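You operate a simulated robot arm through the tools that you are given. There is no shell and no other tool.

You run a simulated robot arm. Do the job below in one go: nothing can be reset, and whatever is moved stays where it is left.

Task
Press guards on all four corners of the blue square box.
Fine: slide plate in, plunger down at each mark of the red knob, slide plate out; the box stays on the turntable.
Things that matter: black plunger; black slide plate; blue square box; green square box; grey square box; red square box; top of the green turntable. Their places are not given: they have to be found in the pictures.

It is judged by the outcome, as a careful person would: the job done as asked, and still so three seconds after it is handed in. It fails if anything else is knocked over, pushed out of place, dropped, spilled or broken.

Robot
A 7-joint arm with a two-finger parallel gripper, fixed in place. Base frame: the origin is on the floor under the middle of its stand, x ahead of it, y to its left, z up. Units: m, degrees, N and s.
It reaches about 1.372 m from its shoulder. Its first joint turns from -149.0 to 149.0 degrees. Payload 3.43 kg.
The TCP is the grasp point between the finger pads, 0.03 m short of the fingertips. In the tool frame z runs along the fingers and y along their closing line. The gripper opens to 0.094 m. The fingers are 0.028 m wide and 0.01 m thick; the gripper's body (0.05 by 0.096 m) begins 0.055 m behind the TCP.
Orientation is that of the tool frame in the base frame, as a unit quaternion [x, y, z, w]. With the fingers straight down and closing along the base's y, the tool's x points along the base's -x, its y along +y and its z along -z.

Tools
- The arm moves only by the tool jog_arm. Its argument "steps" is a list of rows, each an object of numbers (a shift or turn left out is 0, a gripper value left out holds the last): "tx", "ty", "tz": the shift along the base's x, y, z in units of 40 mm (1.0 is 40 mm); "ax", "ay", "az": the turn, a rotation vector about the base's x, y, z in units of 8 degrees (1.0 is 8 degrees). In form: [{"tx": .., "ty": .., "tz": .., "ax": .., "ay": .., "az": ..}, ...]. A call has 1 to 20 rows; each row shifts and turns the commanded pose from where the row before left it. "grip" is the gripper command, from -1 (fully open) to 1 (shut), values between in proportion, set as the call begins (left out, the last holds). A call with a number of a shift or a turn outside -1 to 1 is refused whole. Rows are played at 5 a second. More than 0.05 m and 8.6 degrees between two rows, or a gripper value outside its range, and nothing of the call is played. A pose out of reach is approached as far as the arm can. The call stops where the force on the tool passes 90 N (or 10 N more than at its start, if that is more) or the arm is blocked; 0.2 s more then pass. The fingers move at their own pace (about 0.045 m/s each) and stop on an object; they squeeze with about 38 N. The grip force told is the motor's: it shows also when the fingers shut on nothing. Time passes only in rows, and 0.2 s behind the last, so rows that do not move let the fingers close. The reply holds the time, the measured pose of the TCP, the force on the tool along the base axes, the opening and the grip force, in the units named above and with some noise, with the torque about the TCP (base axes, N m) and any sound that the robot's microphone picked up.
- Cameras (640 x 400 px; columns grow to the right, rows downward): "scene" is fixed at [0.3978, -0.6621, 1.5678]; the picture's right is [0.09, -1.00, 0.00], its down [-0.78, -0.07, -0.62] and it looks along [0.62, 0.06, -0.78] (base axes); focal length 294 px, centre (320, 200). "wrist" rides on the gripper at [0.076, 0.014, -0.102] in the tool frame; the picture's right is [-0.18, 0.98, 0.00], its down [-0.75, -0.14, -0.64] and it looks along [-0.63, -0.12, 0.77] (tool axes); focal length 243 px, centre (320, 200).
- grab_frame(camera): a new picture of that camera. No time passes.
- measure_at(camera, pixels): there is no depth. For up to 12 entries [column, row, z] of the newest picture of that camera ("zoom" is the newest enlarged one), the place [x, y] in the base frame at which the ray of that pixel passes the height z, good to about 0.003 m, but the place of the scene camera against the robot may be out by one fixed shift of up to 0.025 m in any direction. No time passes.
- zoom(camera, box): a new picture of the part [left, top, right, bottom] of that camera's present view, enlarged. No time passes.
- sign_off(): hands the job in; it is judged then, once.

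Unless the task says otherwise, let go and move clear before handing in.

The tools are called as a command line: name --argument value ..., lists and objects as JSON in quotes. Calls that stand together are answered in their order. jog_arm: Moves the arm, as the interface text tells. Its arguments: {"type":"object","properties":{"steps":{"type":"array"},"grip":{"type":"number"}},"required":["steps"]} The other tools are called the same way: grab_frame (camera) takes a picture; measure_at (camera, pixels) gives the place at which the rays of pixels pass given heights; zoom (camera, box) takes an enlarged picture of a part of a camera's view; sign_off () hands the job in.

At the start:

```text
time: 0.0
eef_pos: [0.8576, -0.4917, 1.1876]
orientation: [0.0, 1.0, 0.0, 0.0]
ft_force: [0.3, 0.0, 0.6]
moment: [-0.02, 0.0, -0.01]
gripper_width: 0.0938
gripper_force: 0.2
```

scene: 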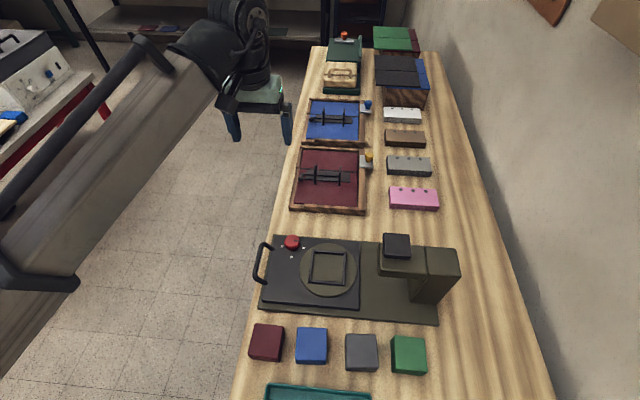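
wrist: 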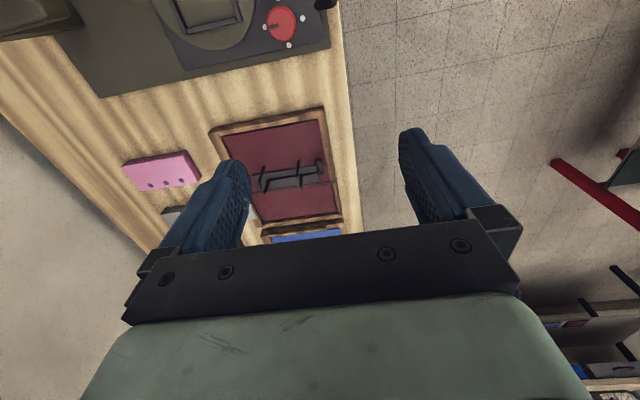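

The scene picture shows the press machine around pixels (255-460, 235-325) with a red knob at (292,242), handle at (262,262), turntable at (328,268), plunger at (397,245), and boxes at row 343. I'll zoom in for detail.

zoom --camera "scene" --box '[240, 220, 480, 390]'

zoom --camera "scene" --box '[250, 225, 370, 300]'

zoom --camera "wrist" --box '[60, 0, 360, 120]'

```text
2.35 times, centred on (360, 305) of scene
```

zoom: 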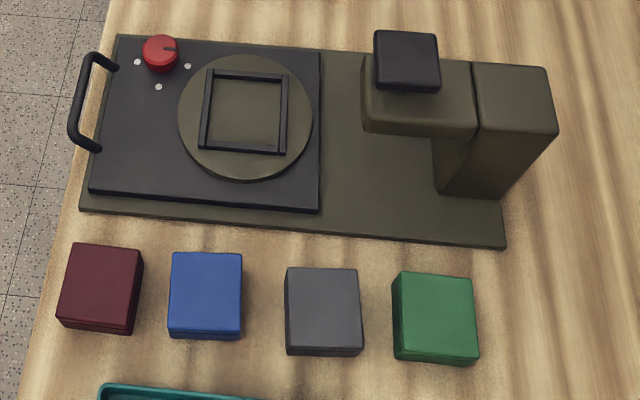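

```text
5.33 times, centred on (310, 262) of scene
```

zoom: 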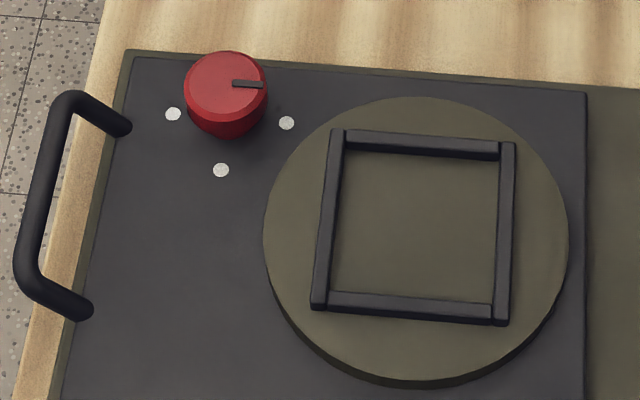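

```text
2.13 times, centred on (210, 60) of wrist
```

zoom: 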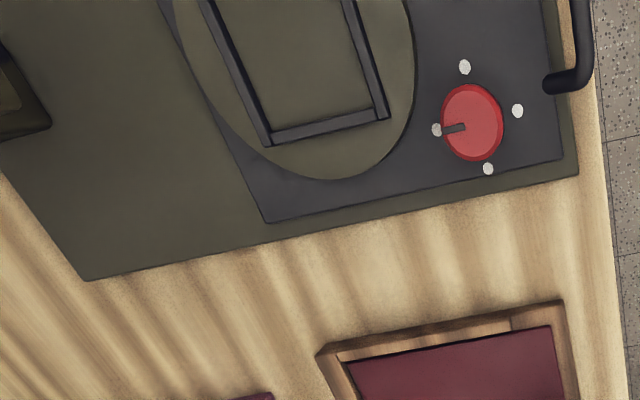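

The zooms show the red knob with four white marks (pointer towards the turntable mark), a handle on the plate's left edge, and an empty square frame on the turntable. I'll move the wrist camera back above the machine to measure it accurately.

jog_arm --steps '[{"tx": -0.85, "ty": -0.32}, {"tx": -0.85, "ty": -0.32}, {"tx": -0.85, "ty": -0.32}, {"tx": -0.85, "ty": -0.32}, {"tx": -0.85, "ty": -0.32}, {"tx": -0.85, "ty": -0.32}, {"tx": -0.85, "ty": -0.32}, {"tx": -0.85, "ty": -0.32}, {"tx": -0.85, "ty": -0.32}, {"tx": -0.85, "ty": -0.32}]' --grip -1

grab_frame --camera "wrist"

grab_frame --camera "scene"

```text
time: 2.2
eef_pos: [0.5205, -0.6237, 1.1763]
orientation: [0.0, 1.0, -0.005, 0.004]
ft_force: [-0.5, 0.1, 0.2]
moment: [-0.01, 0.0, 0.06]
gripper_width: 0.0941
gripper_force: 0.0
out of reach, approached as far as the arm can: row 8, 9
```

```text
taken
```

wrist: 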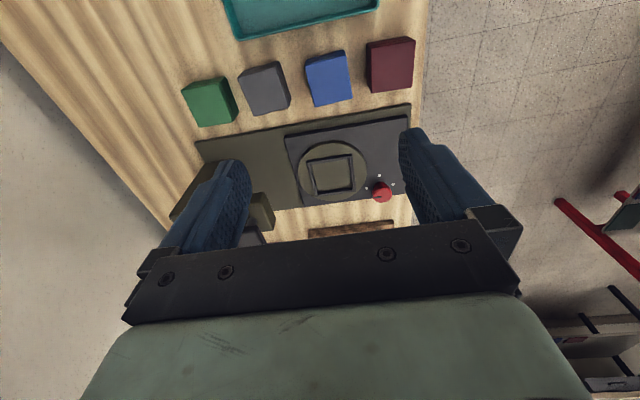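

```text
taken
```

scene: 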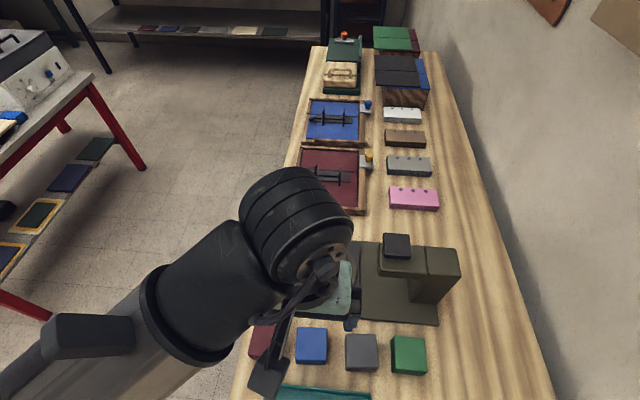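

From the wrist view the machine sits at (195-410, 105-235) with boxes above it; I'll zoom in to pick accurate pixels for height triangulation.

zoom --camera "wrist" --box '[180, 20, 440, 182]'

zoom --camera "wrist" --box '[270, 100, 430, 200]'

```text
2.46 times, centred on (310, 101) of wrist
```

zoom: 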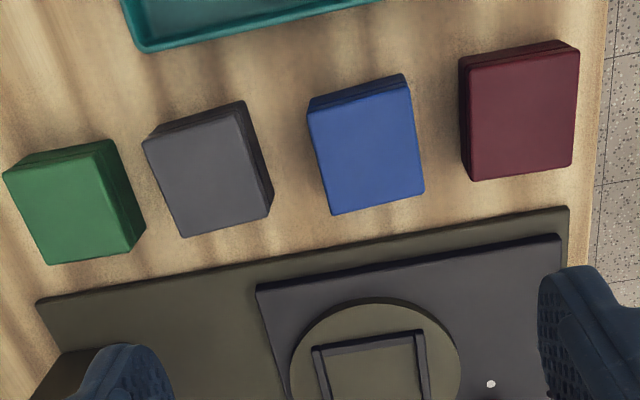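

```text
4.00 times, centred on (350, 150) of wrist
```

zoom: 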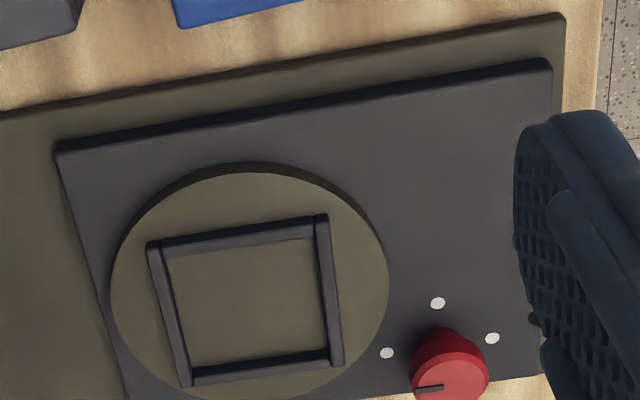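

The zoom shows plate corners at (55,152) and (550,62), frame corners at (150,245),(323,217),(340,367),(187,382), marks at (437,302),(492,338),(387,353). I'll measure these at trial heights, to compare with a second viewpoint.

measure_at --camera "zoom" --pixels '[[55, 152, 0.8], [550, 62, 0.8], [565, 15, 0.8], [437, 302, 0.8], [492, 338, 0.8], [387, 353, 0.8], [150, 245, 0.8], [323, 217, 0.8], [340, 367, 0.8], [187, 382, 0.8]]'

measure_at --camera "wrist" --pixels '[[305, 63, 0.8], [344, 50, 0.8], [352, 98, 0.8], [315, 107, 0.8]]'

measure_at --camera "scene" --pixels '[[298, 329, 0.8], [327, 330, 0.8], [326, 362, 0.8], [296, 360, 0.8], [328, 268, 0.8], [397, 245, 0.8], [270, 237, 0.8], [303, 248, 0.8], [291, 257, 0.8], [282, 246, 0.8]]'

```text
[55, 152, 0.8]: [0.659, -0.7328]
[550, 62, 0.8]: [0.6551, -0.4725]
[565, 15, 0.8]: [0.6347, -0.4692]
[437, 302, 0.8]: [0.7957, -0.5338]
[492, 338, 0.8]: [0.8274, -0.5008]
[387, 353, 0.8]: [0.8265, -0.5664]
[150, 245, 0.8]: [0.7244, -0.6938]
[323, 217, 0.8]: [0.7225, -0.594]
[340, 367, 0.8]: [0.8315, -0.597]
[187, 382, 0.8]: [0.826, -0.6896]
```

```text
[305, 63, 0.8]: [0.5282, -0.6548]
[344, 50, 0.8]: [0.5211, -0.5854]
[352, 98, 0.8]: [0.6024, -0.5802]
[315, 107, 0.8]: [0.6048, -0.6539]
```

```text
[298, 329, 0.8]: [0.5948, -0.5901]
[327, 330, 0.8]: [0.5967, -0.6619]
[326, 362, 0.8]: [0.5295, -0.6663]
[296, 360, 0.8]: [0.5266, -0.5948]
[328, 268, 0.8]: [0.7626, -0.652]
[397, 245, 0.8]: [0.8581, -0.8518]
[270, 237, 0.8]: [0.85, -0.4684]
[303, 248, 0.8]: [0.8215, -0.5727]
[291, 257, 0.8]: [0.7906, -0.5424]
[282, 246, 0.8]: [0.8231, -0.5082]
```

The measures at z=0.8 agree roughly between cameras (table items near z 0.8). I'll descend and shift for a second, closer view of the handle and knob.

jog_arm --steps '[{"tx": 0.1, "ty": 0.5, "tz": -0.8}, {"tx": 0.1, "ty": 0.5, "tz": -0.8}, {"tx": 0.1, "ty": 0.5, "tz": -0.8}, {"tx": 0.1, "ty": 0.5, "tz": -0.8}, {"tx": 0.1, "ty": 0.5, "tz": -0.8}, {"tx": 0.1, "ty": 0.3, "tz": -0.8}]'

grab_frame --camera "wrist"

```text
time: 3.6
eef_pos: [0.5412, -0.5101, 0.9897]
orientation: [0.001, 1.0, 0.0, 0.0]
ft_force: [0.6, 0.2, 0.1]
moment: [-0.01, 0.01, -0.01]
gripper_width: 0.094
gripper_force: 0.1
```

```text
taken
```

wrist: 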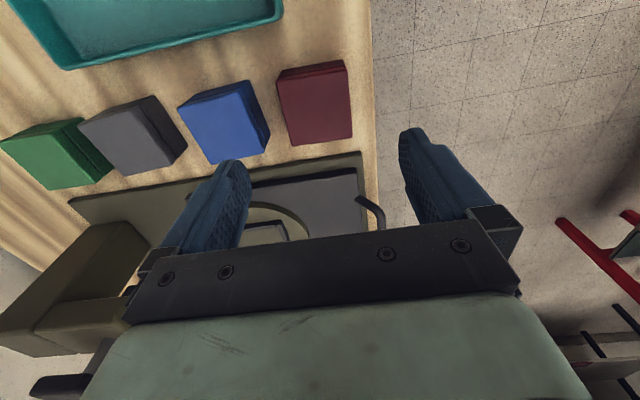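

The gripper body hides the knob here; the handle is at (370,205) and boxes at row ~120. I'll back off in x for a better view, and zoom on this view first for triangulation.

zoom --camera "wrist" --box '[160, 50, 400, 200]'

measure_at --camera "wrist" --pixels '[[179, 107, 0.8], [243, 89, 0.8], [255, 150, 0.8], [209, 162, 0.8], [277, 77, 0.8], [345, 68, 0.8], [352, 135, 0.8], [292, 145, 0.8], [356, 174, 0.8], [361, 152, 0.8]]'

jog_arm --steps '[{"tx": -0.9}, {"tx": -0.9}, {"tx": -0.9}, {"tx": -0.9}]'

grab_frame --camera "wrist"

```text
2.67 times, centred on (280, 125) of wrist
```

zoom: 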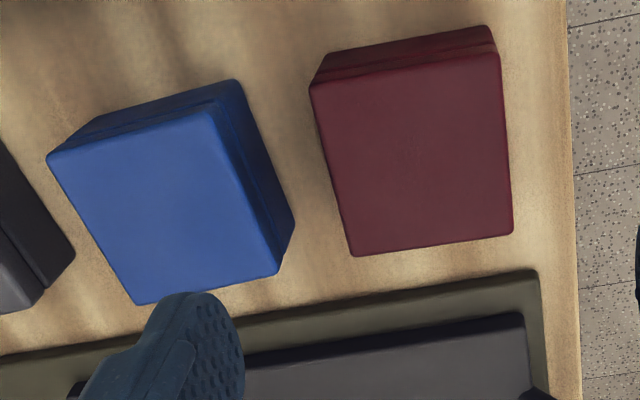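

```text
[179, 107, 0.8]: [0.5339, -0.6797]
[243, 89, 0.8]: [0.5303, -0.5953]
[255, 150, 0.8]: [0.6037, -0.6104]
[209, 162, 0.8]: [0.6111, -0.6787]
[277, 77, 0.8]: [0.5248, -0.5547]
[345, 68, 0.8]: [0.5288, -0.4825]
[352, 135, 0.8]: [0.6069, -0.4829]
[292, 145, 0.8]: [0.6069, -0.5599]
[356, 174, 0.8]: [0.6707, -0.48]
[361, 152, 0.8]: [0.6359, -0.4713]
```

```text
time: 4.6
eef_pos: [0.3973, -0.5104, 0.9893]
orientation: [0.0, 1.0, 0.0, 0.0]
ft_force: [-0.2, -0.5, -0.1]
moment: [0.03, 0.0, 0.01]
gripper_width: 0.094
gripper_force: 0.1
```

```text
taken
```

wrist: 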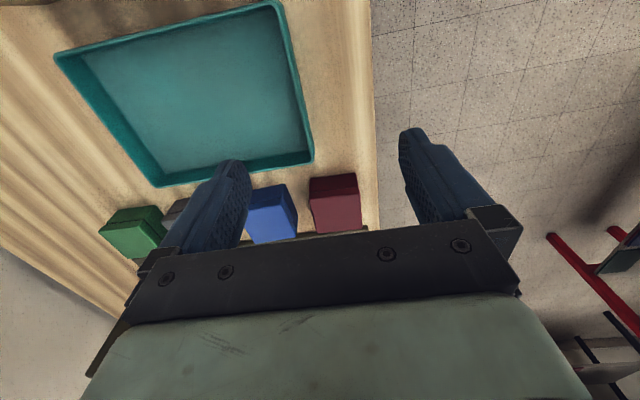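

Moving back went the wrong way: the visible window looks nearly straight down in the upper rows, so the machine needs the arm further forward. I'll move to about x=0.76 at z≈1.03 to see the knob and handle.

jog_arm --steps '[{"tx": 0.95, "tz": 0.1}, {"tx": 0.95, "tz": 0.1}, {"tx": 0.95, "tz": 0.1}, {"tx": 0.95, "tz": 0.1}, {"tx": 0.95, "tz": 0.1}, {"tx": 0.95, "tz": 0.1}, {"tx": 0.95, "tz": 0.1}, {"tx": 0.95, "tz": 0.1}, {"tx": 0.95, "tz": 0.1}, {"tx": 0.95, "tz": 0.1}]'

grab_frame --camera "wrist"

```text
time: 6.8
eef_pos: [0.779, -0.5102, 1.0285]
orientation: [0.0, 1.0, 0.0, -0.001]
ft_force: [-0.6, 0.1, 0.1]
moment: [-0.01, -0.03, 0.0]
gripper_width: 0.094
gripper_force: 0.1
```

```text
taken
```

wrist: 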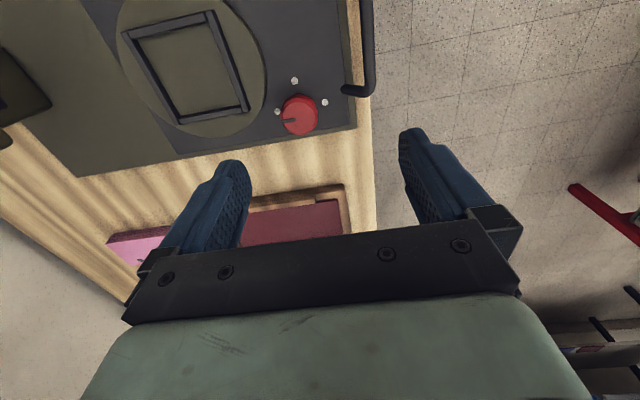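

zoom --camera "wrist" --box '[100, 0, 400, 187]'

zoom --camera "wrist" --box '[240, 40, 400, 140]'

```text
2.13 times, centred on (250, 94) of wrist
```

zoom: 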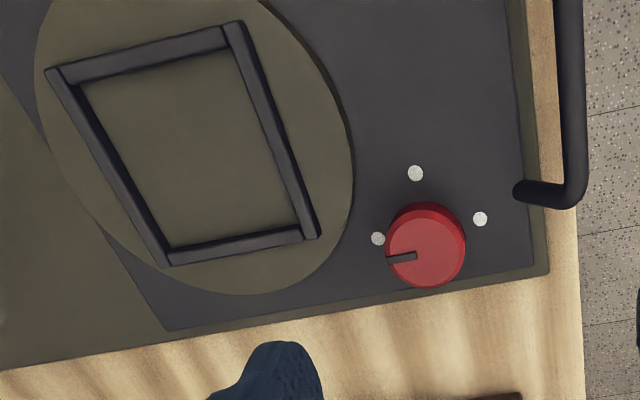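

```text
4.00 times, centred on (320, 90) of wrist
```

zoom: 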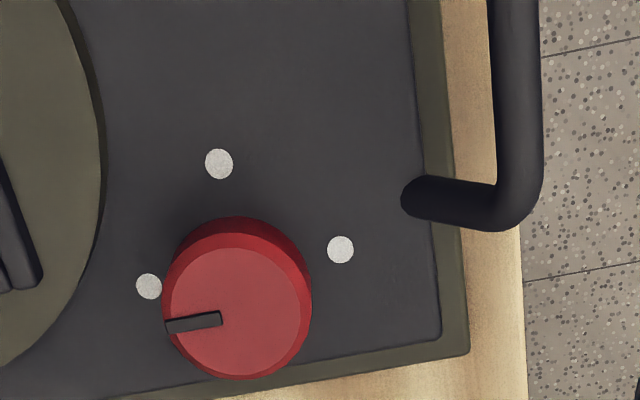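

The view shows three marks at zoom pixels (219,163), (341,249), (149,286), knob top centre about (238,312), and the handle bar end at (405,200)-(515,210). I'll measure these for triangulation.

measure_at --camera "zoom" --pixels '[[219, 163, 0.8], [341, 249, 0.8], [149, 286, 0.8], [238, 312, 0.8], [441, 335, 0.8], [469, 354, 0.8], [405, 200, 0.8], [515, 215, 0.8], [513, 5, 0.8], [238, 312, 0.84], [515, 215, 0.84], [219, 163, 0.82]]'

measure_at --camera "wrist" --pixels '[[126, 34, 0.8], [211, 14, 0.8], [246, 111, 0.8], [178, 122, 0.8], [355, 129, 0.8], [78, 177, 0.8], [375, 140, 0.8], [379, 200, 0.8]]'

```text
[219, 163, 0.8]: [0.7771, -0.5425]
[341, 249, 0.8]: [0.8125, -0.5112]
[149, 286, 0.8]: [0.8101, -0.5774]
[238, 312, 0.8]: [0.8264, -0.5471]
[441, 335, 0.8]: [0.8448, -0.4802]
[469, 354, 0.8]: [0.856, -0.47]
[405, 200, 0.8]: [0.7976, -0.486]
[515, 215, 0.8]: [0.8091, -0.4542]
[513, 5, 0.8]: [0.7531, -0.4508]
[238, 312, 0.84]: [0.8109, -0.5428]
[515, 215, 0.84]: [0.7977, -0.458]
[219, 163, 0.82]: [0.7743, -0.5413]
```

```text
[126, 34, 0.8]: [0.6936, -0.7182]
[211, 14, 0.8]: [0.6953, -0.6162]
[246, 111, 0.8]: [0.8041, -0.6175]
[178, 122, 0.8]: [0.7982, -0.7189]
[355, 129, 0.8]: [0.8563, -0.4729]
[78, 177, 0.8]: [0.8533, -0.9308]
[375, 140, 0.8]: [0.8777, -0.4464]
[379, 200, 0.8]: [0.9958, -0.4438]
```

Triangulating gives the plate top at z≈0.834, knob centre ≈(0.800,-0.539), knob top ≈0.869, and frame top ≈0.85 centred ≈(0.741,-0.642). Next I look at the plunger from above.

jog_arm --steps '[{"tz": 0.9}, {"tz": 0.9}, {"tz": 0.9, "ty": -0.2}, {"tx": -0.2, "ty": -0.9, "tz": 0.1}, {"tx": -0.2, "ty": -0.9, "tz": 0.1}, {"tx": -0.2, "ty": -0.9, "tz": 0.1}, {"tx": -0.2, "ty": -0.9}, {"tx": -0.2, "ty": -0.9}, {"tx": -0.2, "ty": -0.9}, {"tx": -0.2, "ty": -0.9}]'

grab_frame --camera "wrist"

zoom --camera "wrist" --box '[180, 20, 440, 182]'

```text
time: 9.0
eef_pos: [0.7247, -0.7706, 1.149]
orientation: [0.0, 1.0, 0.001, 0.0]
ft_force: [0.4, -0.1, -0.2]
moment: [-0.04, 0.0, 0.0]
gripper_width: 0.0937
gripper_force: 0.1
```

```text
taken
```

wrist: 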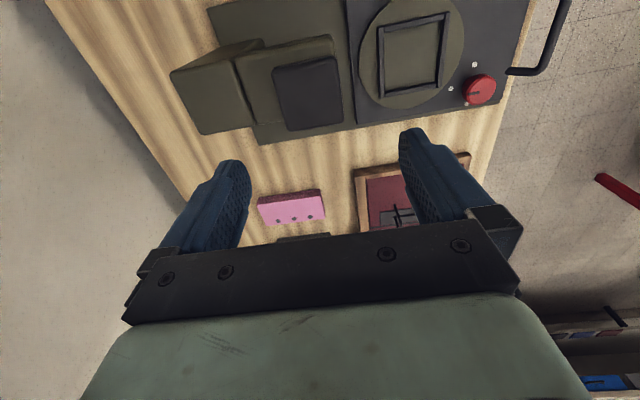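

```text
2.46 times, centred on (310, 101) of wrist
```

zoom: 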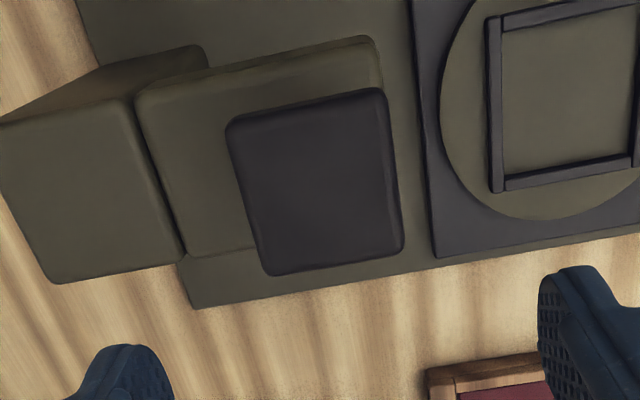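

The plunger cap's top is at wrist pixels ~(272-343, 57-132). I'll measure its corners, then move for a second viewpoint that also shows the turntable and handle.

measure_at --camera "zoom" --pixels '[[229, 122, 0.95], [382, 90, 0.95], [402, 248, 0.95], [265, 275, 0.95], [229, 122, 1.0], [382, 90, 1.0], [402, 248, 1.0], [265, 275, 1.0]]'

jog_arm --steps '[{"ty": 0.9}, {"ty": 0.9}, {"ty": 0.9}]'

grab_frame --camera "wrist"

zoom --camera "wrist" --box '[140, 0, 460, 200]'

```text
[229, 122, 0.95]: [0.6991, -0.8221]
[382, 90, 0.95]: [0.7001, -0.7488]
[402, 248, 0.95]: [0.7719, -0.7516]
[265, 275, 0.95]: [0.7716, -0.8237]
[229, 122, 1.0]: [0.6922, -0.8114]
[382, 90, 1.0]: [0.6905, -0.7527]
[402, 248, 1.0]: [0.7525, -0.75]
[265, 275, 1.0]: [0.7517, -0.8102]
```

```text
time: 9.8
eef_pos: [0.7229, -0.6623, 1.1503]
orientation: [0.0, 1.0, 0.0, 0.0]
ft_force: [0.1, 0.0, -0.4]
moment: [0.02, 0.02, 0.01]
gripper_width: 0.0938
gripper_force: 0.0
```

```text
taken
```

wrist: 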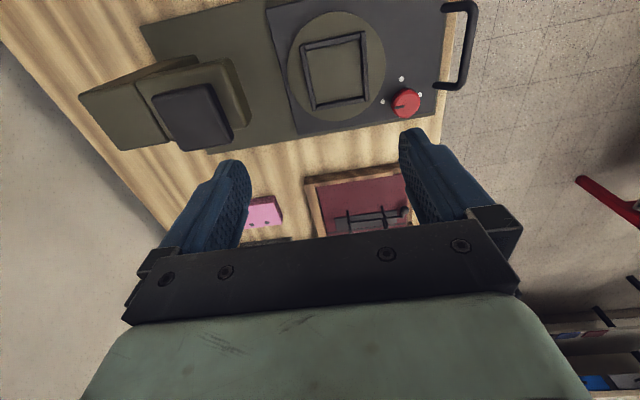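

```text
2.00 times, centred on (300, 100) of wrist
```

zoom: 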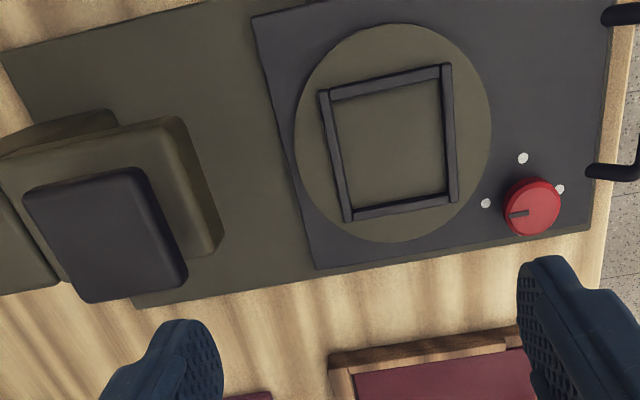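

measure_at --camera "zoom" --pixels '[[25, 195, 0.95], [141, 168, 0.95], [186, 279, 0.95], [86, 302, 0.95], [25, 195, 1.0], [141, 168, 1.0], [186, 279, 1.0], [86, 302, 1.0]]'

measure_at --camera "wrist" --pixels '[[300, 46, 0.85], [365, 32, 0.85], [369, 101, 0.85], [312, 111, 0.85], [287, 67, 0.842], [386, 67, 0.842], [401, 79, 0.834], [383, 101.5, 0.834], [420, 94, 0.834], [442, 7, 0.86], [473, 4, 0.86], [460, 88, 0.86]]'

zoom --camera "wrist" --box '[360, 0, 520, 100]'

zoom --camera "wrist" --box '[260, 0, 420, 140]'

```text
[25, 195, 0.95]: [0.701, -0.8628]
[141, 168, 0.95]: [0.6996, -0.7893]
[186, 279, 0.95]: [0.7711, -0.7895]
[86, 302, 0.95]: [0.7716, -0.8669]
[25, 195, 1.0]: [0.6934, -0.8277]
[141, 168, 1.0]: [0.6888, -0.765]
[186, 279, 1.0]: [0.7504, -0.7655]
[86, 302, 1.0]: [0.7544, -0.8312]
```

```text
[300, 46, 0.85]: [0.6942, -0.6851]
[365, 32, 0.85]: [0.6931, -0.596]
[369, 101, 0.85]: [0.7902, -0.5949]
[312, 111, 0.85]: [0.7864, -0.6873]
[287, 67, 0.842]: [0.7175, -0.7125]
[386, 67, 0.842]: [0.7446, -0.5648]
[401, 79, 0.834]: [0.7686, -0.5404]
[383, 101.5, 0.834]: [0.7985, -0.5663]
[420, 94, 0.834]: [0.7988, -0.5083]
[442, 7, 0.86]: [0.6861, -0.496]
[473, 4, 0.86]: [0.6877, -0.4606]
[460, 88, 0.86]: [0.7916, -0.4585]
```

```text
4.00 times, centred on (440, 50) of wrist
```

zoom: 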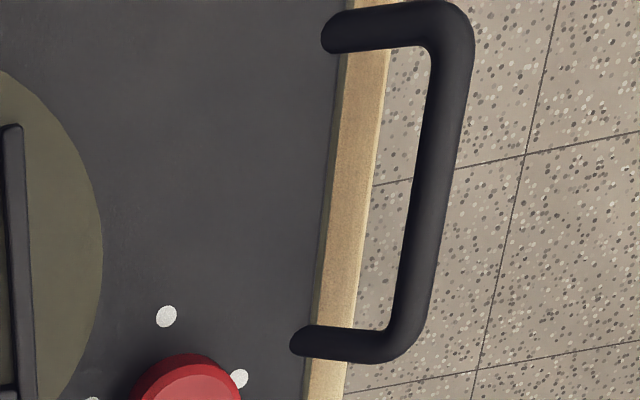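

```text
2.86 times, centred on (340, 70) of wrist
```

zoom: 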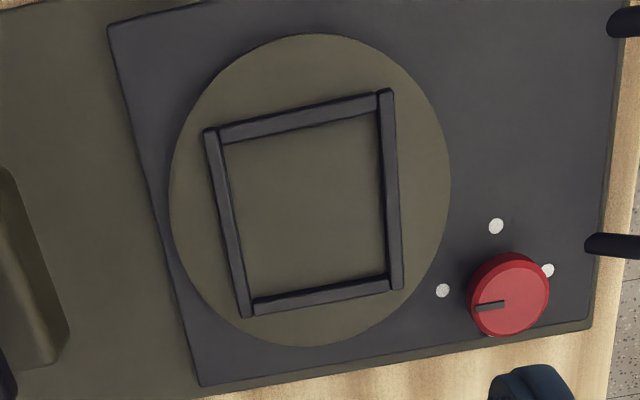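

Triangulating the cap from both views gives the plunger top at z≈1.034, centre ≈(0.712,-0.777). Now I'll get a close view of the blue box to measure its size, yaw and height.

jog_arm --steps '[{"tx": -0.8, "ty": 0.18, "tz": -0.5}, {"tx": -0.8, "ty": 0.18, "tz": -0.5}, {"tx": -0.8, "ty": 0.18, "tz": -0.5}, {"tx": -0.8, "ty": 0.18, "tz": -0.5}, {"tx": -0.8, "ty": 0.18, "tz": -0.5}, {"tx": -0.8, "ty": 0.18, "tz": -0.6}, {"tz": -0.6}]'

zoom --camera "wrist" --box '[180, 20, 440, 182]'

grab_frame --camera "wrist"

```text
time: 11.4
eef_pos: [0.5285, -0.6217, 1.0026]
orientation: [0.0, 1.0, -0.001, 0.0]
ft_force: [0.7, 0.3, 1.2]
moment: [0.03, -0.02, 0.03]
gripper_width: 0.0939
gripper_force: 0.1
```

```text
2.46 times, centred on (310, 101) of wrist
```

zoom: 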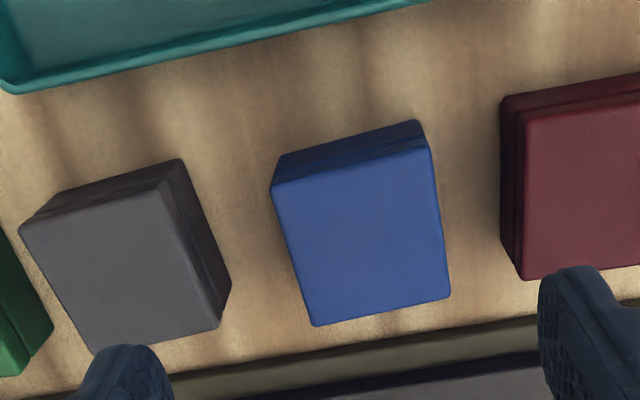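

```text
taken
```

wrist: 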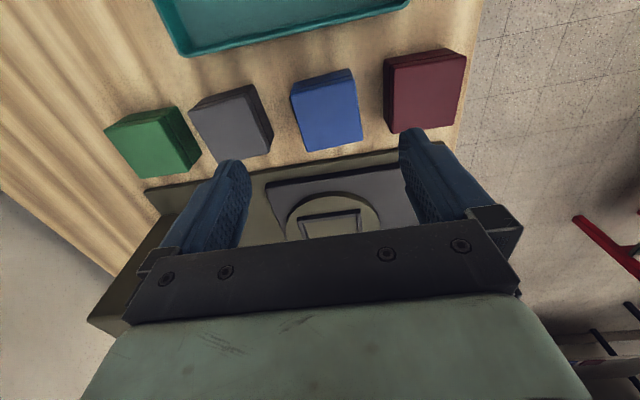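

The blue box top corners are at zoom pixels (273,187),(430,147),(450,298),(313,325); its base edge on the robot side runs from (281,156) to (416,121). I'll measure these at candidate heights.

measure_at --camera "zoom" --pixels '[[273, 187, 0.846], [431, 147, 0.846], [450, 298, 0.846], [313, 326, 0.846], [281, 156, 0.81], [416, 121, 0.81], [281, 156, 0.8], [416, 121, 0.8]]'

jog_arm --steps '[{"tx": 0.9}, {"tx": 0.9}]'

grab_frame --camera "wrist"

zoom --camera "wrist" --box '[220, 0, 460, 150]'

```text
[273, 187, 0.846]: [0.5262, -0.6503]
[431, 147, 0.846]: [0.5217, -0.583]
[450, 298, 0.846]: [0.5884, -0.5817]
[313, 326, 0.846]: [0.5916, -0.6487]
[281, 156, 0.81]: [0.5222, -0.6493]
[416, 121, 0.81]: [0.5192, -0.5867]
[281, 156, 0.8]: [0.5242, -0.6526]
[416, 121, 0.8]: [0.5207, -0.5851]
```

```text
time: 12.0
eef_pos: [0.6027, -0.6201, 1.0016]
orientation: [0.0, 1.0, 0.0, 0.0]
ft_force: [0.8, 0.2, 0.3]
moment: [-0.01, 0.0, -0.02]
gripper_width: 0.094
gripper_force: 0.1
```

```text
taken
```

wrist: 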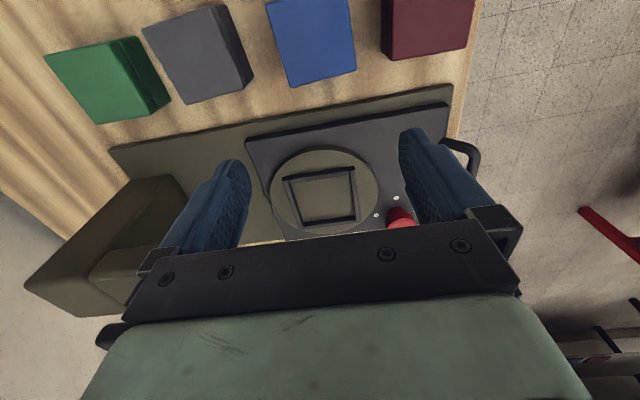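

```text
2.67 times, centred on (340, 75) of wrist
```

zoom: 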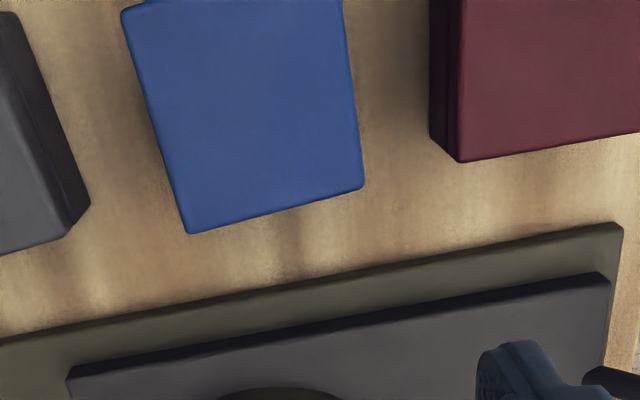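

measure_at --camera "zoom" --pixels '[[190, 234, 0.846], [363, 187, 0.846], [190, 234, 0.82], [363, 187, 0.82], [90, 205, 0.8], [430, 133, 0.8], [622, 226, 0.8], [90, 205, 0.82], [430, 133, 0.82], [622, 226, 0.82]]'

```text
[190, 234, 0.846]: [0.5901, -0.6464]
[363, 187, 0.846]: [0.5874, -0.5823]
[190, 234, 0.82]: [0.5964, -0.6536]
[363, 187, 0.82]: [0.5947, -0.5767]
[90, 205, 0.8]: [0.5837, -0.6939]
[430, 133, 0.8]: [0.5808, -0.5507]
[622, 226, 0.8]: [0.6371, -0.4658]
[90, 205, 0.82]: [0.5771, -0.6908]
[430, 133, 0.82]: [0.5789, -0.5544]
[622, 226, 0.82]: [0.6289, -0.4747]
```

The box top is at z≈0.846, centre ≈(0.557,-0.616), about 0.066 m square, with the table near z≈0.80. Before gripping it, I'll get a closer view of the frame on the turntable to know its inner size and heights.

jog_arm --steps '[{"tx": 0.8, "ty": -0.1, "tz": -0.1}, {"tx": 0.8, "ty": -0.1, "tz": -0.2}, {"tx": 0.8, "ty": -0.1, "tz": -0.2}, {"tx": 0.6, "ty": -0.1}]'

grab_frame --camera "wrist"

zoom --camera "wrist" --box '[220, 40, 420, 165]'

```text
time: 13.0
eef_pos: [0.725, -0.6363, 0.9816]
orientation: [0.0, 1.0, 0.0, 0.0]
ft_force: [-0.4, -0.1, -0.7]
moment: [-0.04, -0.01, -0.03]
gripper_width: 0.0939
gripper_force: 0.0
```

```text
taken
```

wrist: 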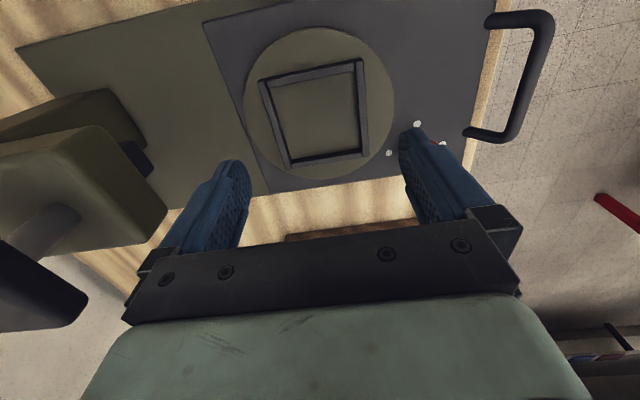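

```text
3.20 times, centred on (320, 102) of wrist
```

zoom: 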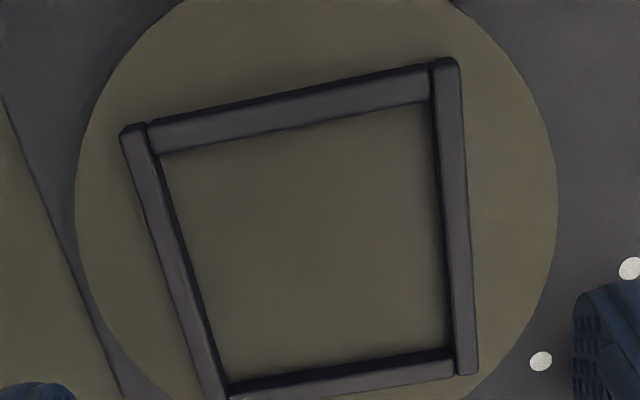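

The zoom shows the frame's inner top corners at about (160,153),(433,100),(452,349),(225,384) and the turntable disc. I'll measure those.

measure_at --camera "zoom" --pixels '[[160, 153, 0.85], [433, 100, 0.85], [452, 349, 0.85], [224, 384, 0.85], [121, 132, 0.85], [458, 60, 0.85], [477, 373, 0.85], [76, 210, 0.842], [557, 200, 0.842], [540, 361, 0.834], [630, 268, 0.834]]'

measure_at --camera "wrist" --pixels '[[484, 22, 0.85], [550, 12, 0.85], [520, 138, 0.85], [463, 134, 0.85], [553, 40, 0.85], [527, 115, 0.85], [490, 5, 0.834], [243, 100, 0.842], [394, 100, 0.842], [308, 29, 0.842], [328, 179, 0.842]]'

```text
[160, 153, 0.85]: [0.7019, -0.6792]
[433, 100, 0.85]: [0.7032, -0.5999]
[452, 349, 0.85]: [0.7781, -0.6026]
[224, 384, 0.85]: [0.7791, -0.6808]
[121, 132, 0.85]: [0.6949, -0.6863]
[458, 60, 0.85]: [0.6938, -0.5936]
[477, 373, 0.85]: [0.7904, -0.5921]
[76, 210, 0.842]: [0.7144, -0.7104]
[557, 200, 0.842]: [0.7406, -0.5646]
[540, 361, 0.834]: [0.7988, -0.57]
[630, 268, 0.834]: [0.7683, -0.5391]
```

```text
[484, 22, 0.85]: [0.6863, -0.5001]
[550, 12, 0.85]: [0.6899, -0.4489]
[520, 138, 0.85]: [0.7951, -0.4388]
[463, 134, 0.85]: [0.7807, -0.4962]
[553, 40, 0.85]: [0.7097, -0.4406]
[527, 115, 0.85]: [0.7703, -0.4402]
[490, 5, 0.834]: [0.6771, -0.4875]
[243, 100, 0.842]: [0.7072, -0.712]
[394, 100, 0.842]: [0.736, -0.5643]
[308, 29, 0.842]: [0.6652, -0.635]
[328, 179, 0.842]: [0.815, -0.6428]
```

The frame opening is about 0.077 m, centred (0.7405,-0.640), so the 0.066 m box fits; turntable centre (0.740,-0.639), radius 0.074. Now I move above the blue box with fingers slightly narrowed and check alignment.

jog_arm --steps '[{"tx": -0.85, "ty": 0.1}, {"tx": -0.85, "ty": 0.1}, {"tx": -0.85, "ty": 0.1}, {"tx": -0.85, "ty": 0.1}, {"tx": -0.8, "ty": 0.1}, {"tz": -0.7}, {"tz": -0.7}, {"tz": -0.6}]' --grip -0.8

grab_frame --camera "wrist"

grab_frame --camera "scene"

```text
time: 14.8
eef_pos: [0.5537, -0.6153, 0.9001]
orientation: [-0.001, 1.0, 0.0, 0.001]
ft_force: [0.2, -0.1, -0.2]
moment: [0.01, 0.01, -0.03]
gripper_width: 0.0847
gripper_force: 0.2
```

```text
taken
```

wrist: 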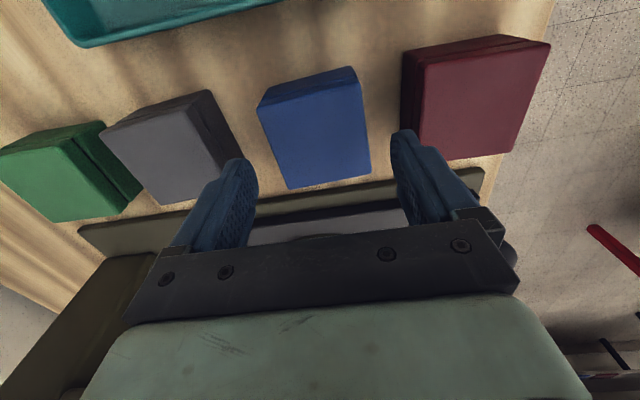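

```text
taken
```

scene: 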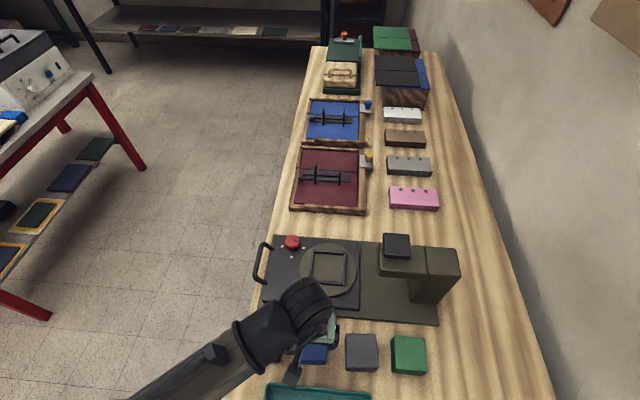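

zoom --camera "wrist" --box '[220, 50, 420, 200]'

```text
2.67 times, centred on (320, 125) of wrist
```

zoom: 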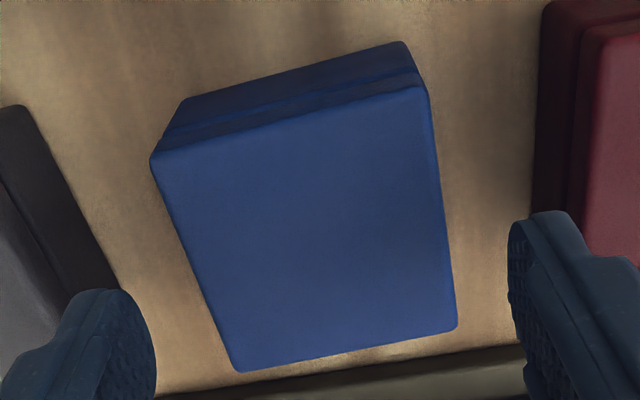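

measure_at --camera "zoom" --pixels '[[151, 160, 0.846], [429, 90, 0.846], [457, 331, 0.846], [238, 372, 0.846], [188, 98, 0.8], [405, 42, 0.8], [188, 98, 0.79], [405, 42, 0.79], [533, 205, 0.8], [115, 290, 0.8], [151, 160, 0.85], [457, 331, 0.85]]'

```text
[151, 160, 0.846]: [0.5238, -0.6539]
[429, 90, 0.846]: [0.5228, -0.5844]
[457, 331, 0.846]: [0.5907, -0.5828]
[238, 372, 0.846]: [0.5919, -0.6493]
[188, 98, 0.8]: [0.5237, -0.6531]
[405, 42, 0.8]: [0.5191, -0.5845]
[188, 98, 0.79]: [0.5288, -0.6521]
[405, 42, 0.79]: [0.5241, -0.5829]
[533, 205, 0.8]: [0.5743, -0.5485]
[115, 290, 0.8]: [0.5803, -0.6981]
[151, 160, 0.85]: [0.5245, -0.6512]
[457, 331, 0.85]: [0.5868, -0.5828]
```

The close view puts the blue box centre at (0.557,-0.617), ≈0.067 m square, base at z≈0.798, yaw ≈1°. I'll descend to TCP z≈0.845 and close on it.

jog_arm --steps '[{"tx": 0.08, "ty": -0.04, "az": 0.12, "tz": -0.4}, {"tz": -0.5}, {"tz": -0.48}, {}]'

jog_arm --steps '[{}, {}, {}, {}, {}]' --grip 1

grab_frame --camera "wrist"

```text
time: 15.8
eef_pos: [0.5571, -0.6164, 0.846]
orientation: [-0.007, 1.0, 0.0, 0.0]
ft_force: [0.4, -0.5, 0.2]
moment: [-0.03, 0.05, -0.02]
gripper_width: 0.0844
gripper_force: 0.1
```

```text
time: 17.0
eef_pos: [0.5579, -0.6177, 0.8449]
orientation: [-0.008, 1.0, 0.0, 0.0]
ft_force: [0.5, 0.0, -0.1]
moment: [0.0, -0.02, -0.01]
gripper_width: 0.0721
gripper_force: 37.7
```

```text
taken
```

wrist: 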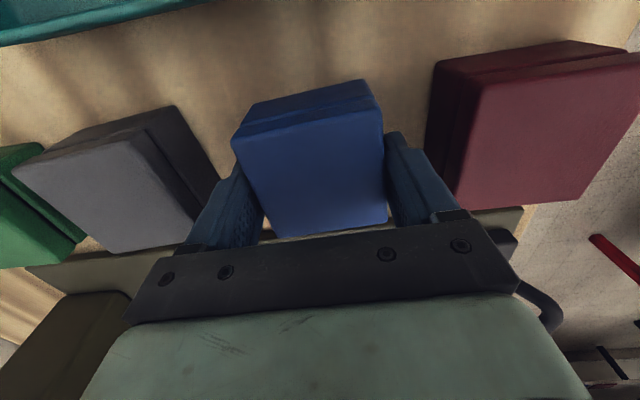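

The fingers stopped at 0.072 m with 37.7 N, so the box is held (0.072 m wide). I'll lift it and check that it comes up cleanly.

jog_arm --steps '[{"tz": 0.4}, {"tz": 0.7}, {"tz": 0.7}, {"tz": 0.7}, {}]'

grab_frame --camera "wrist"

zoom --camera "wrist" --box '[200, 60, 440, 260]'

```text
time: 18.2
eef_pos: [0.5582, -0.614, 0.9436]
orientation: [-0.007, 1.0, 0.0, 0.0]
ft_force: [0.1, 0.0, -0.8]
moment: [0.04, -0.02, 0.0]
gripper_width: 0.0724
gripper_force: 37.9
```

```text
taken
```

wrist: 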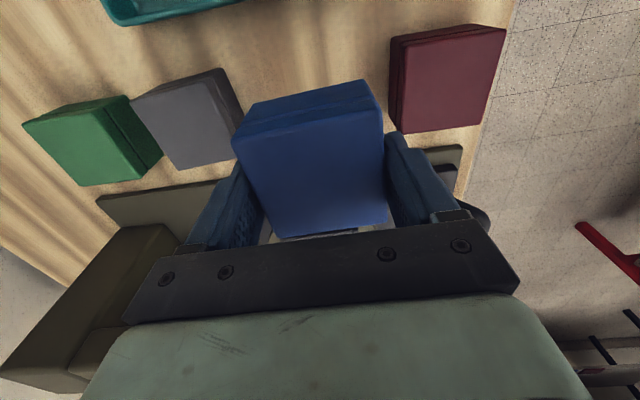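

```text
2.00 times, centred on (320, 160) of wrist
```

zoom: 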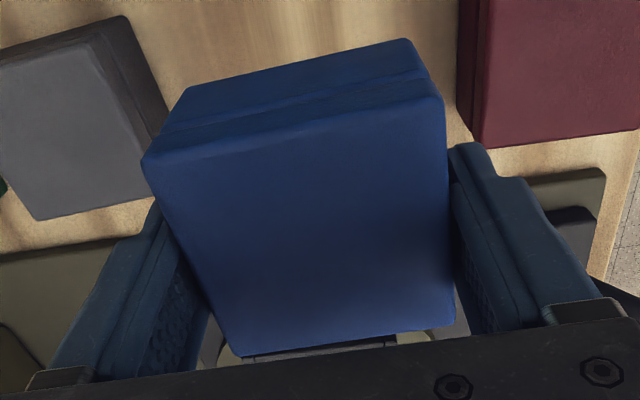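

The box lifted cleanly with the grip unchanged. I'll carry it over the frame, turning the small yaw back, and look at the alignment from just above the frame.

jog_arm --steps '[{"tx": 0.92, "ty": -0.115, "az": -0.03}, {"tx": 0.92, "ty": -0.115, "az": -0.03}, {"tx": 0.92, "ty": -0.115, "az": -0.03}, {"tx": 0.92, "ty": -0.115, "az": -0.03}, {"tx": 0.91, "ty": -0.115, "az": -0.03}, {}, {"tz": -0.4}, {"tz": -0.4}, {}]'

grab_frame --camera "wrist"

zoom --camera "wrist" --box '[200, 60, 440, 260]'

zoom --camera "scene" --box '[250, 220, 410, 320]'

```text
time: 20.2
eef_pos: [0.7437, -0.6393, 0.9135]
orientation: [0.003, 1.0, 0.0, 0.0]
ft_force: [0.0, 0.3, -1.3]
moment: [0.0, 0.0, -0.01]
gripper_width: 0.0718
gripper_force: 37.8
```

```text
taken
```

wrist: 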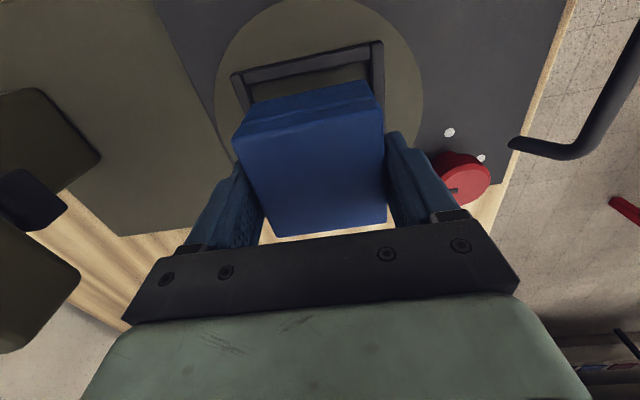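

```text
2.00 times, centred on (320, 160) of wrist
```

zoom: 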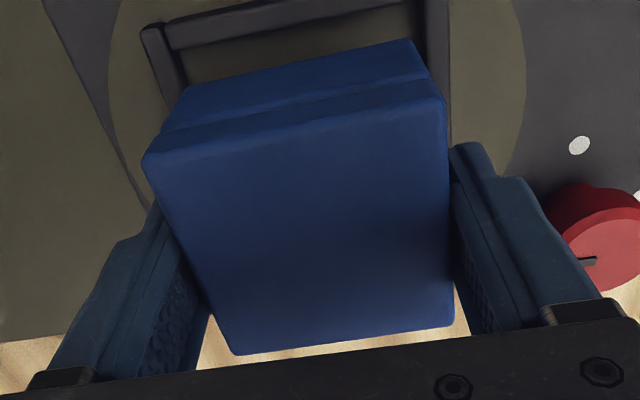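

```text
4.00 times, centred on (330, 270) of scene
```

zoom: 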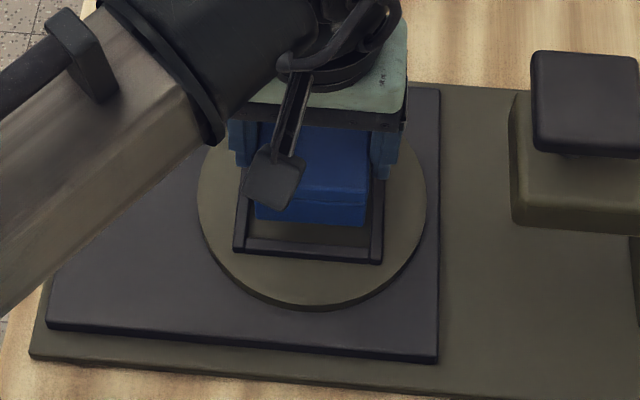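

zoom --camera "wrist" --box '[210, 20, 410, 145]'

```text
3.20 times, centred on (310, 82) of wrist
```

zoom: 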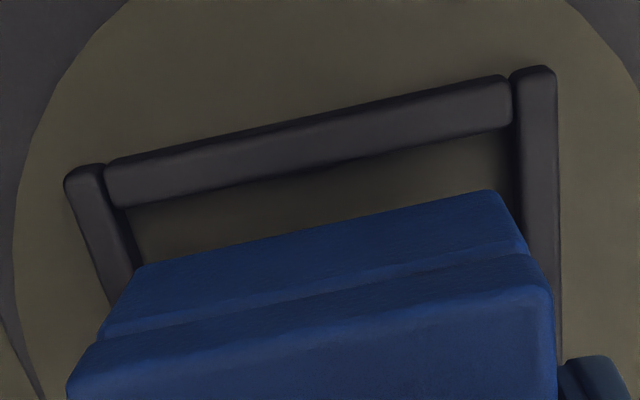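

measure_at --camera "zoom" --pixels '[[115, 207, 0.85], [514, 127, 0.85], [66, 180, 0.85], [555, 70, 0.85], [137, 268, 0.866], [494, 191, 0.866], [98, 338, 0.88], [528, 250, 0.88], [68, 368, 0.913], [550, 280, 0.913]]'

```text
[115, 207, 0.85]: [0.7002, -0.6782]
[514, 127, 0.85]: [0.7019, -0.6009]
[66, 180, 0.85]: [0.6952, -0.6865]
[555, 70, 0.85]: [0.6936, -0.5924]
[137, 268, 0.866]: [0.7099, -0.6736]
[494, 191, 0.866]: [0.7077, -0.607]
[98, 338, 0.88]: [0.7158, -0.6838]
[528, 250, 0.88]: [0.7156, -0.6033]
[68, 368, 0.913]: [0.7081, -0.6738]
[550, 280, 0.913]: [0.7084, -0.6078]
```

Box bottom edge spans y -0.6736..-0.607 against the frame opening -0.678..-0.601, so it is centred to about 1 mm. I'll lower gently in small steps, watching force.

jog_arm --steps '[{"tx": -0.015, "ty": 0.015}, {"tz": -0.2}, {"tz": -0.15}, {"tz": -0.1}, {}]'

grab_frame --camera "wrist"

zoom --camera "wrist" --box '[210, 20, 410, 145]'

```text
time: 21.4
eef_pos: [0.7423, -0.639, 0.895]
orientation: [0.003, 1.0, 0.0, -0.001]
ft_force: [0.0, 0.5, -2.3]
moment: [-0.02, 0.02, 0.0]
gripper_width: 0.0721
gripper_force: 38.0
```

```text
taken
```

wrist: 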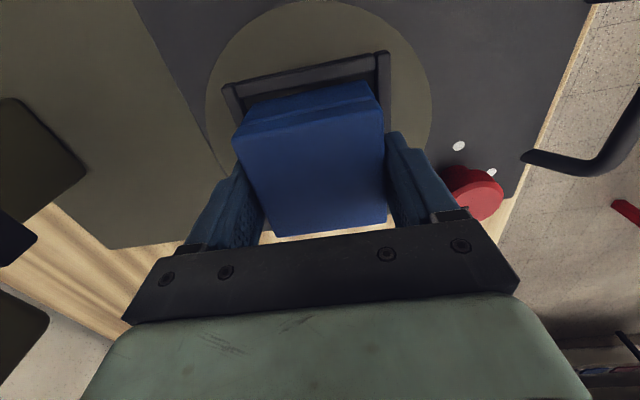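

```text
3.20 times, centred on (310, 82) of wrist
```

zoom: 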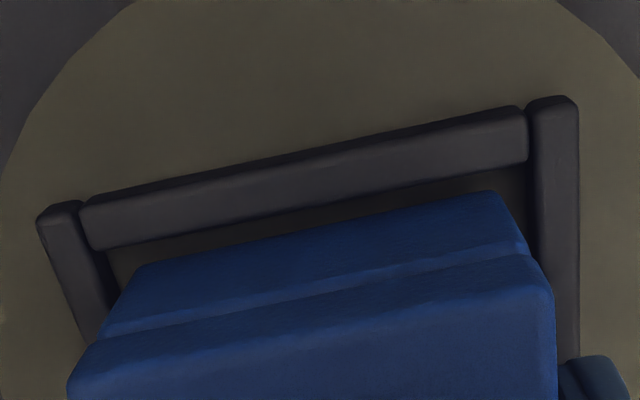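

Box is just entering the frame with even margins left and right, force only -2.3 N. I'll continue down a few millimetres at a time.

jog_arm --steps '[{"tz": -0.05}, {"tz": -0.05}, {}]'

```text
time: 22.2
eef_pos: [0.7418, -0.6396, 0.8897]
orientation: [0.002, 1.0, 0.0, 0.0]
ft_force: [-0.8, 0.0, -1.9]
moment: [-0.02, -0.01, 0.0]
gripper_width: 0.0719
gripper_force: 38.2
```

jog_arm --steps '[{"tz": -0.04}, {"tz": -0.03}, {}]'

zoom --camera "wrist" --box '[210, 20, 410, 145]'

```text
time: 23.0
eef_pos: [0.7412, -0.6395, 0.8904]
orientation: [0.002, 1.0, -0.001, 0.0]
ft_force: [4.4, 0.8, 24.2]
moment: [0.06, 0.4, 0.01]
gripper_width: 0.0718
gripper_force: 38.3
```

```text
3.20 times, centred on (310, 82) of wrist
```

zoom: 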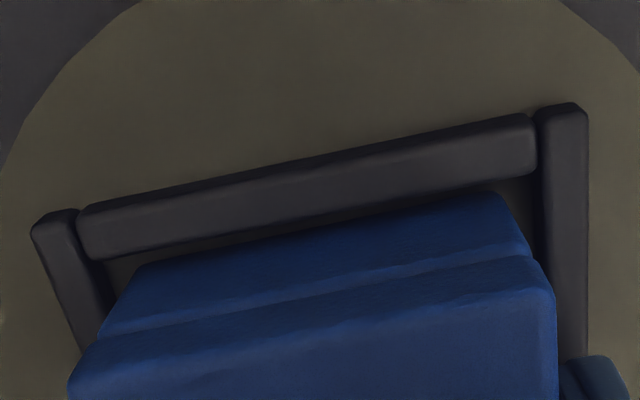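

Contact at TCP z≈0.890 (24 N upward), which matches the box bottom at z≈0.843, the turntable surface. I'll check with the scene camera that the box is seated inside the frame before releasing.

zoom --camera "scene" --box '[285, 235, 375, 300]'

zoom --camera "wrist" --box '[220, 30, 300, 130]'

zoom --camera "wrist" --box '[320, 30, 420, 130]'

```text
6.15 times, centred on (330, 268) of scene
```

zoom: 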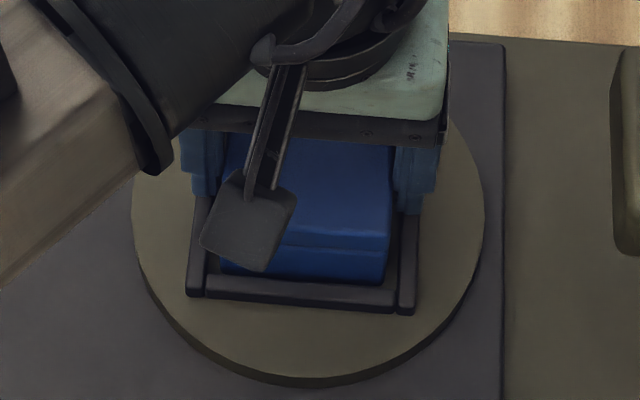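

```text
4.00 times, centred on (260, 80) of wrist
```

zoom: 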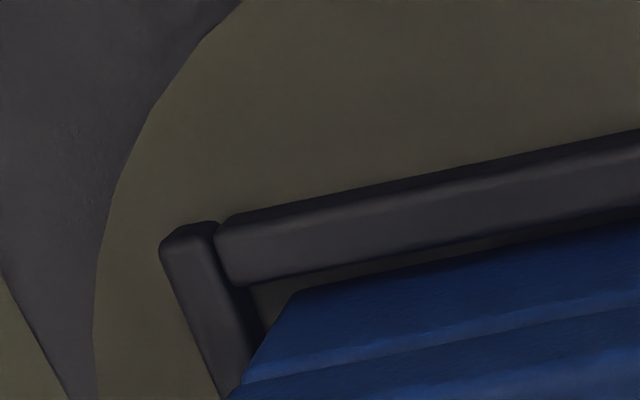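

```text
4.00 times, centred on (370, 80) of wrist
```

zoom: 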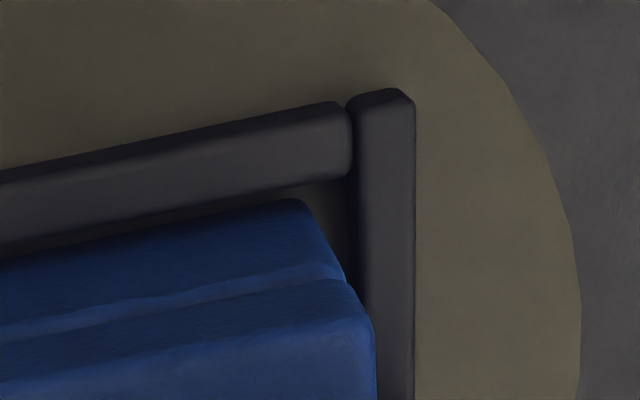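

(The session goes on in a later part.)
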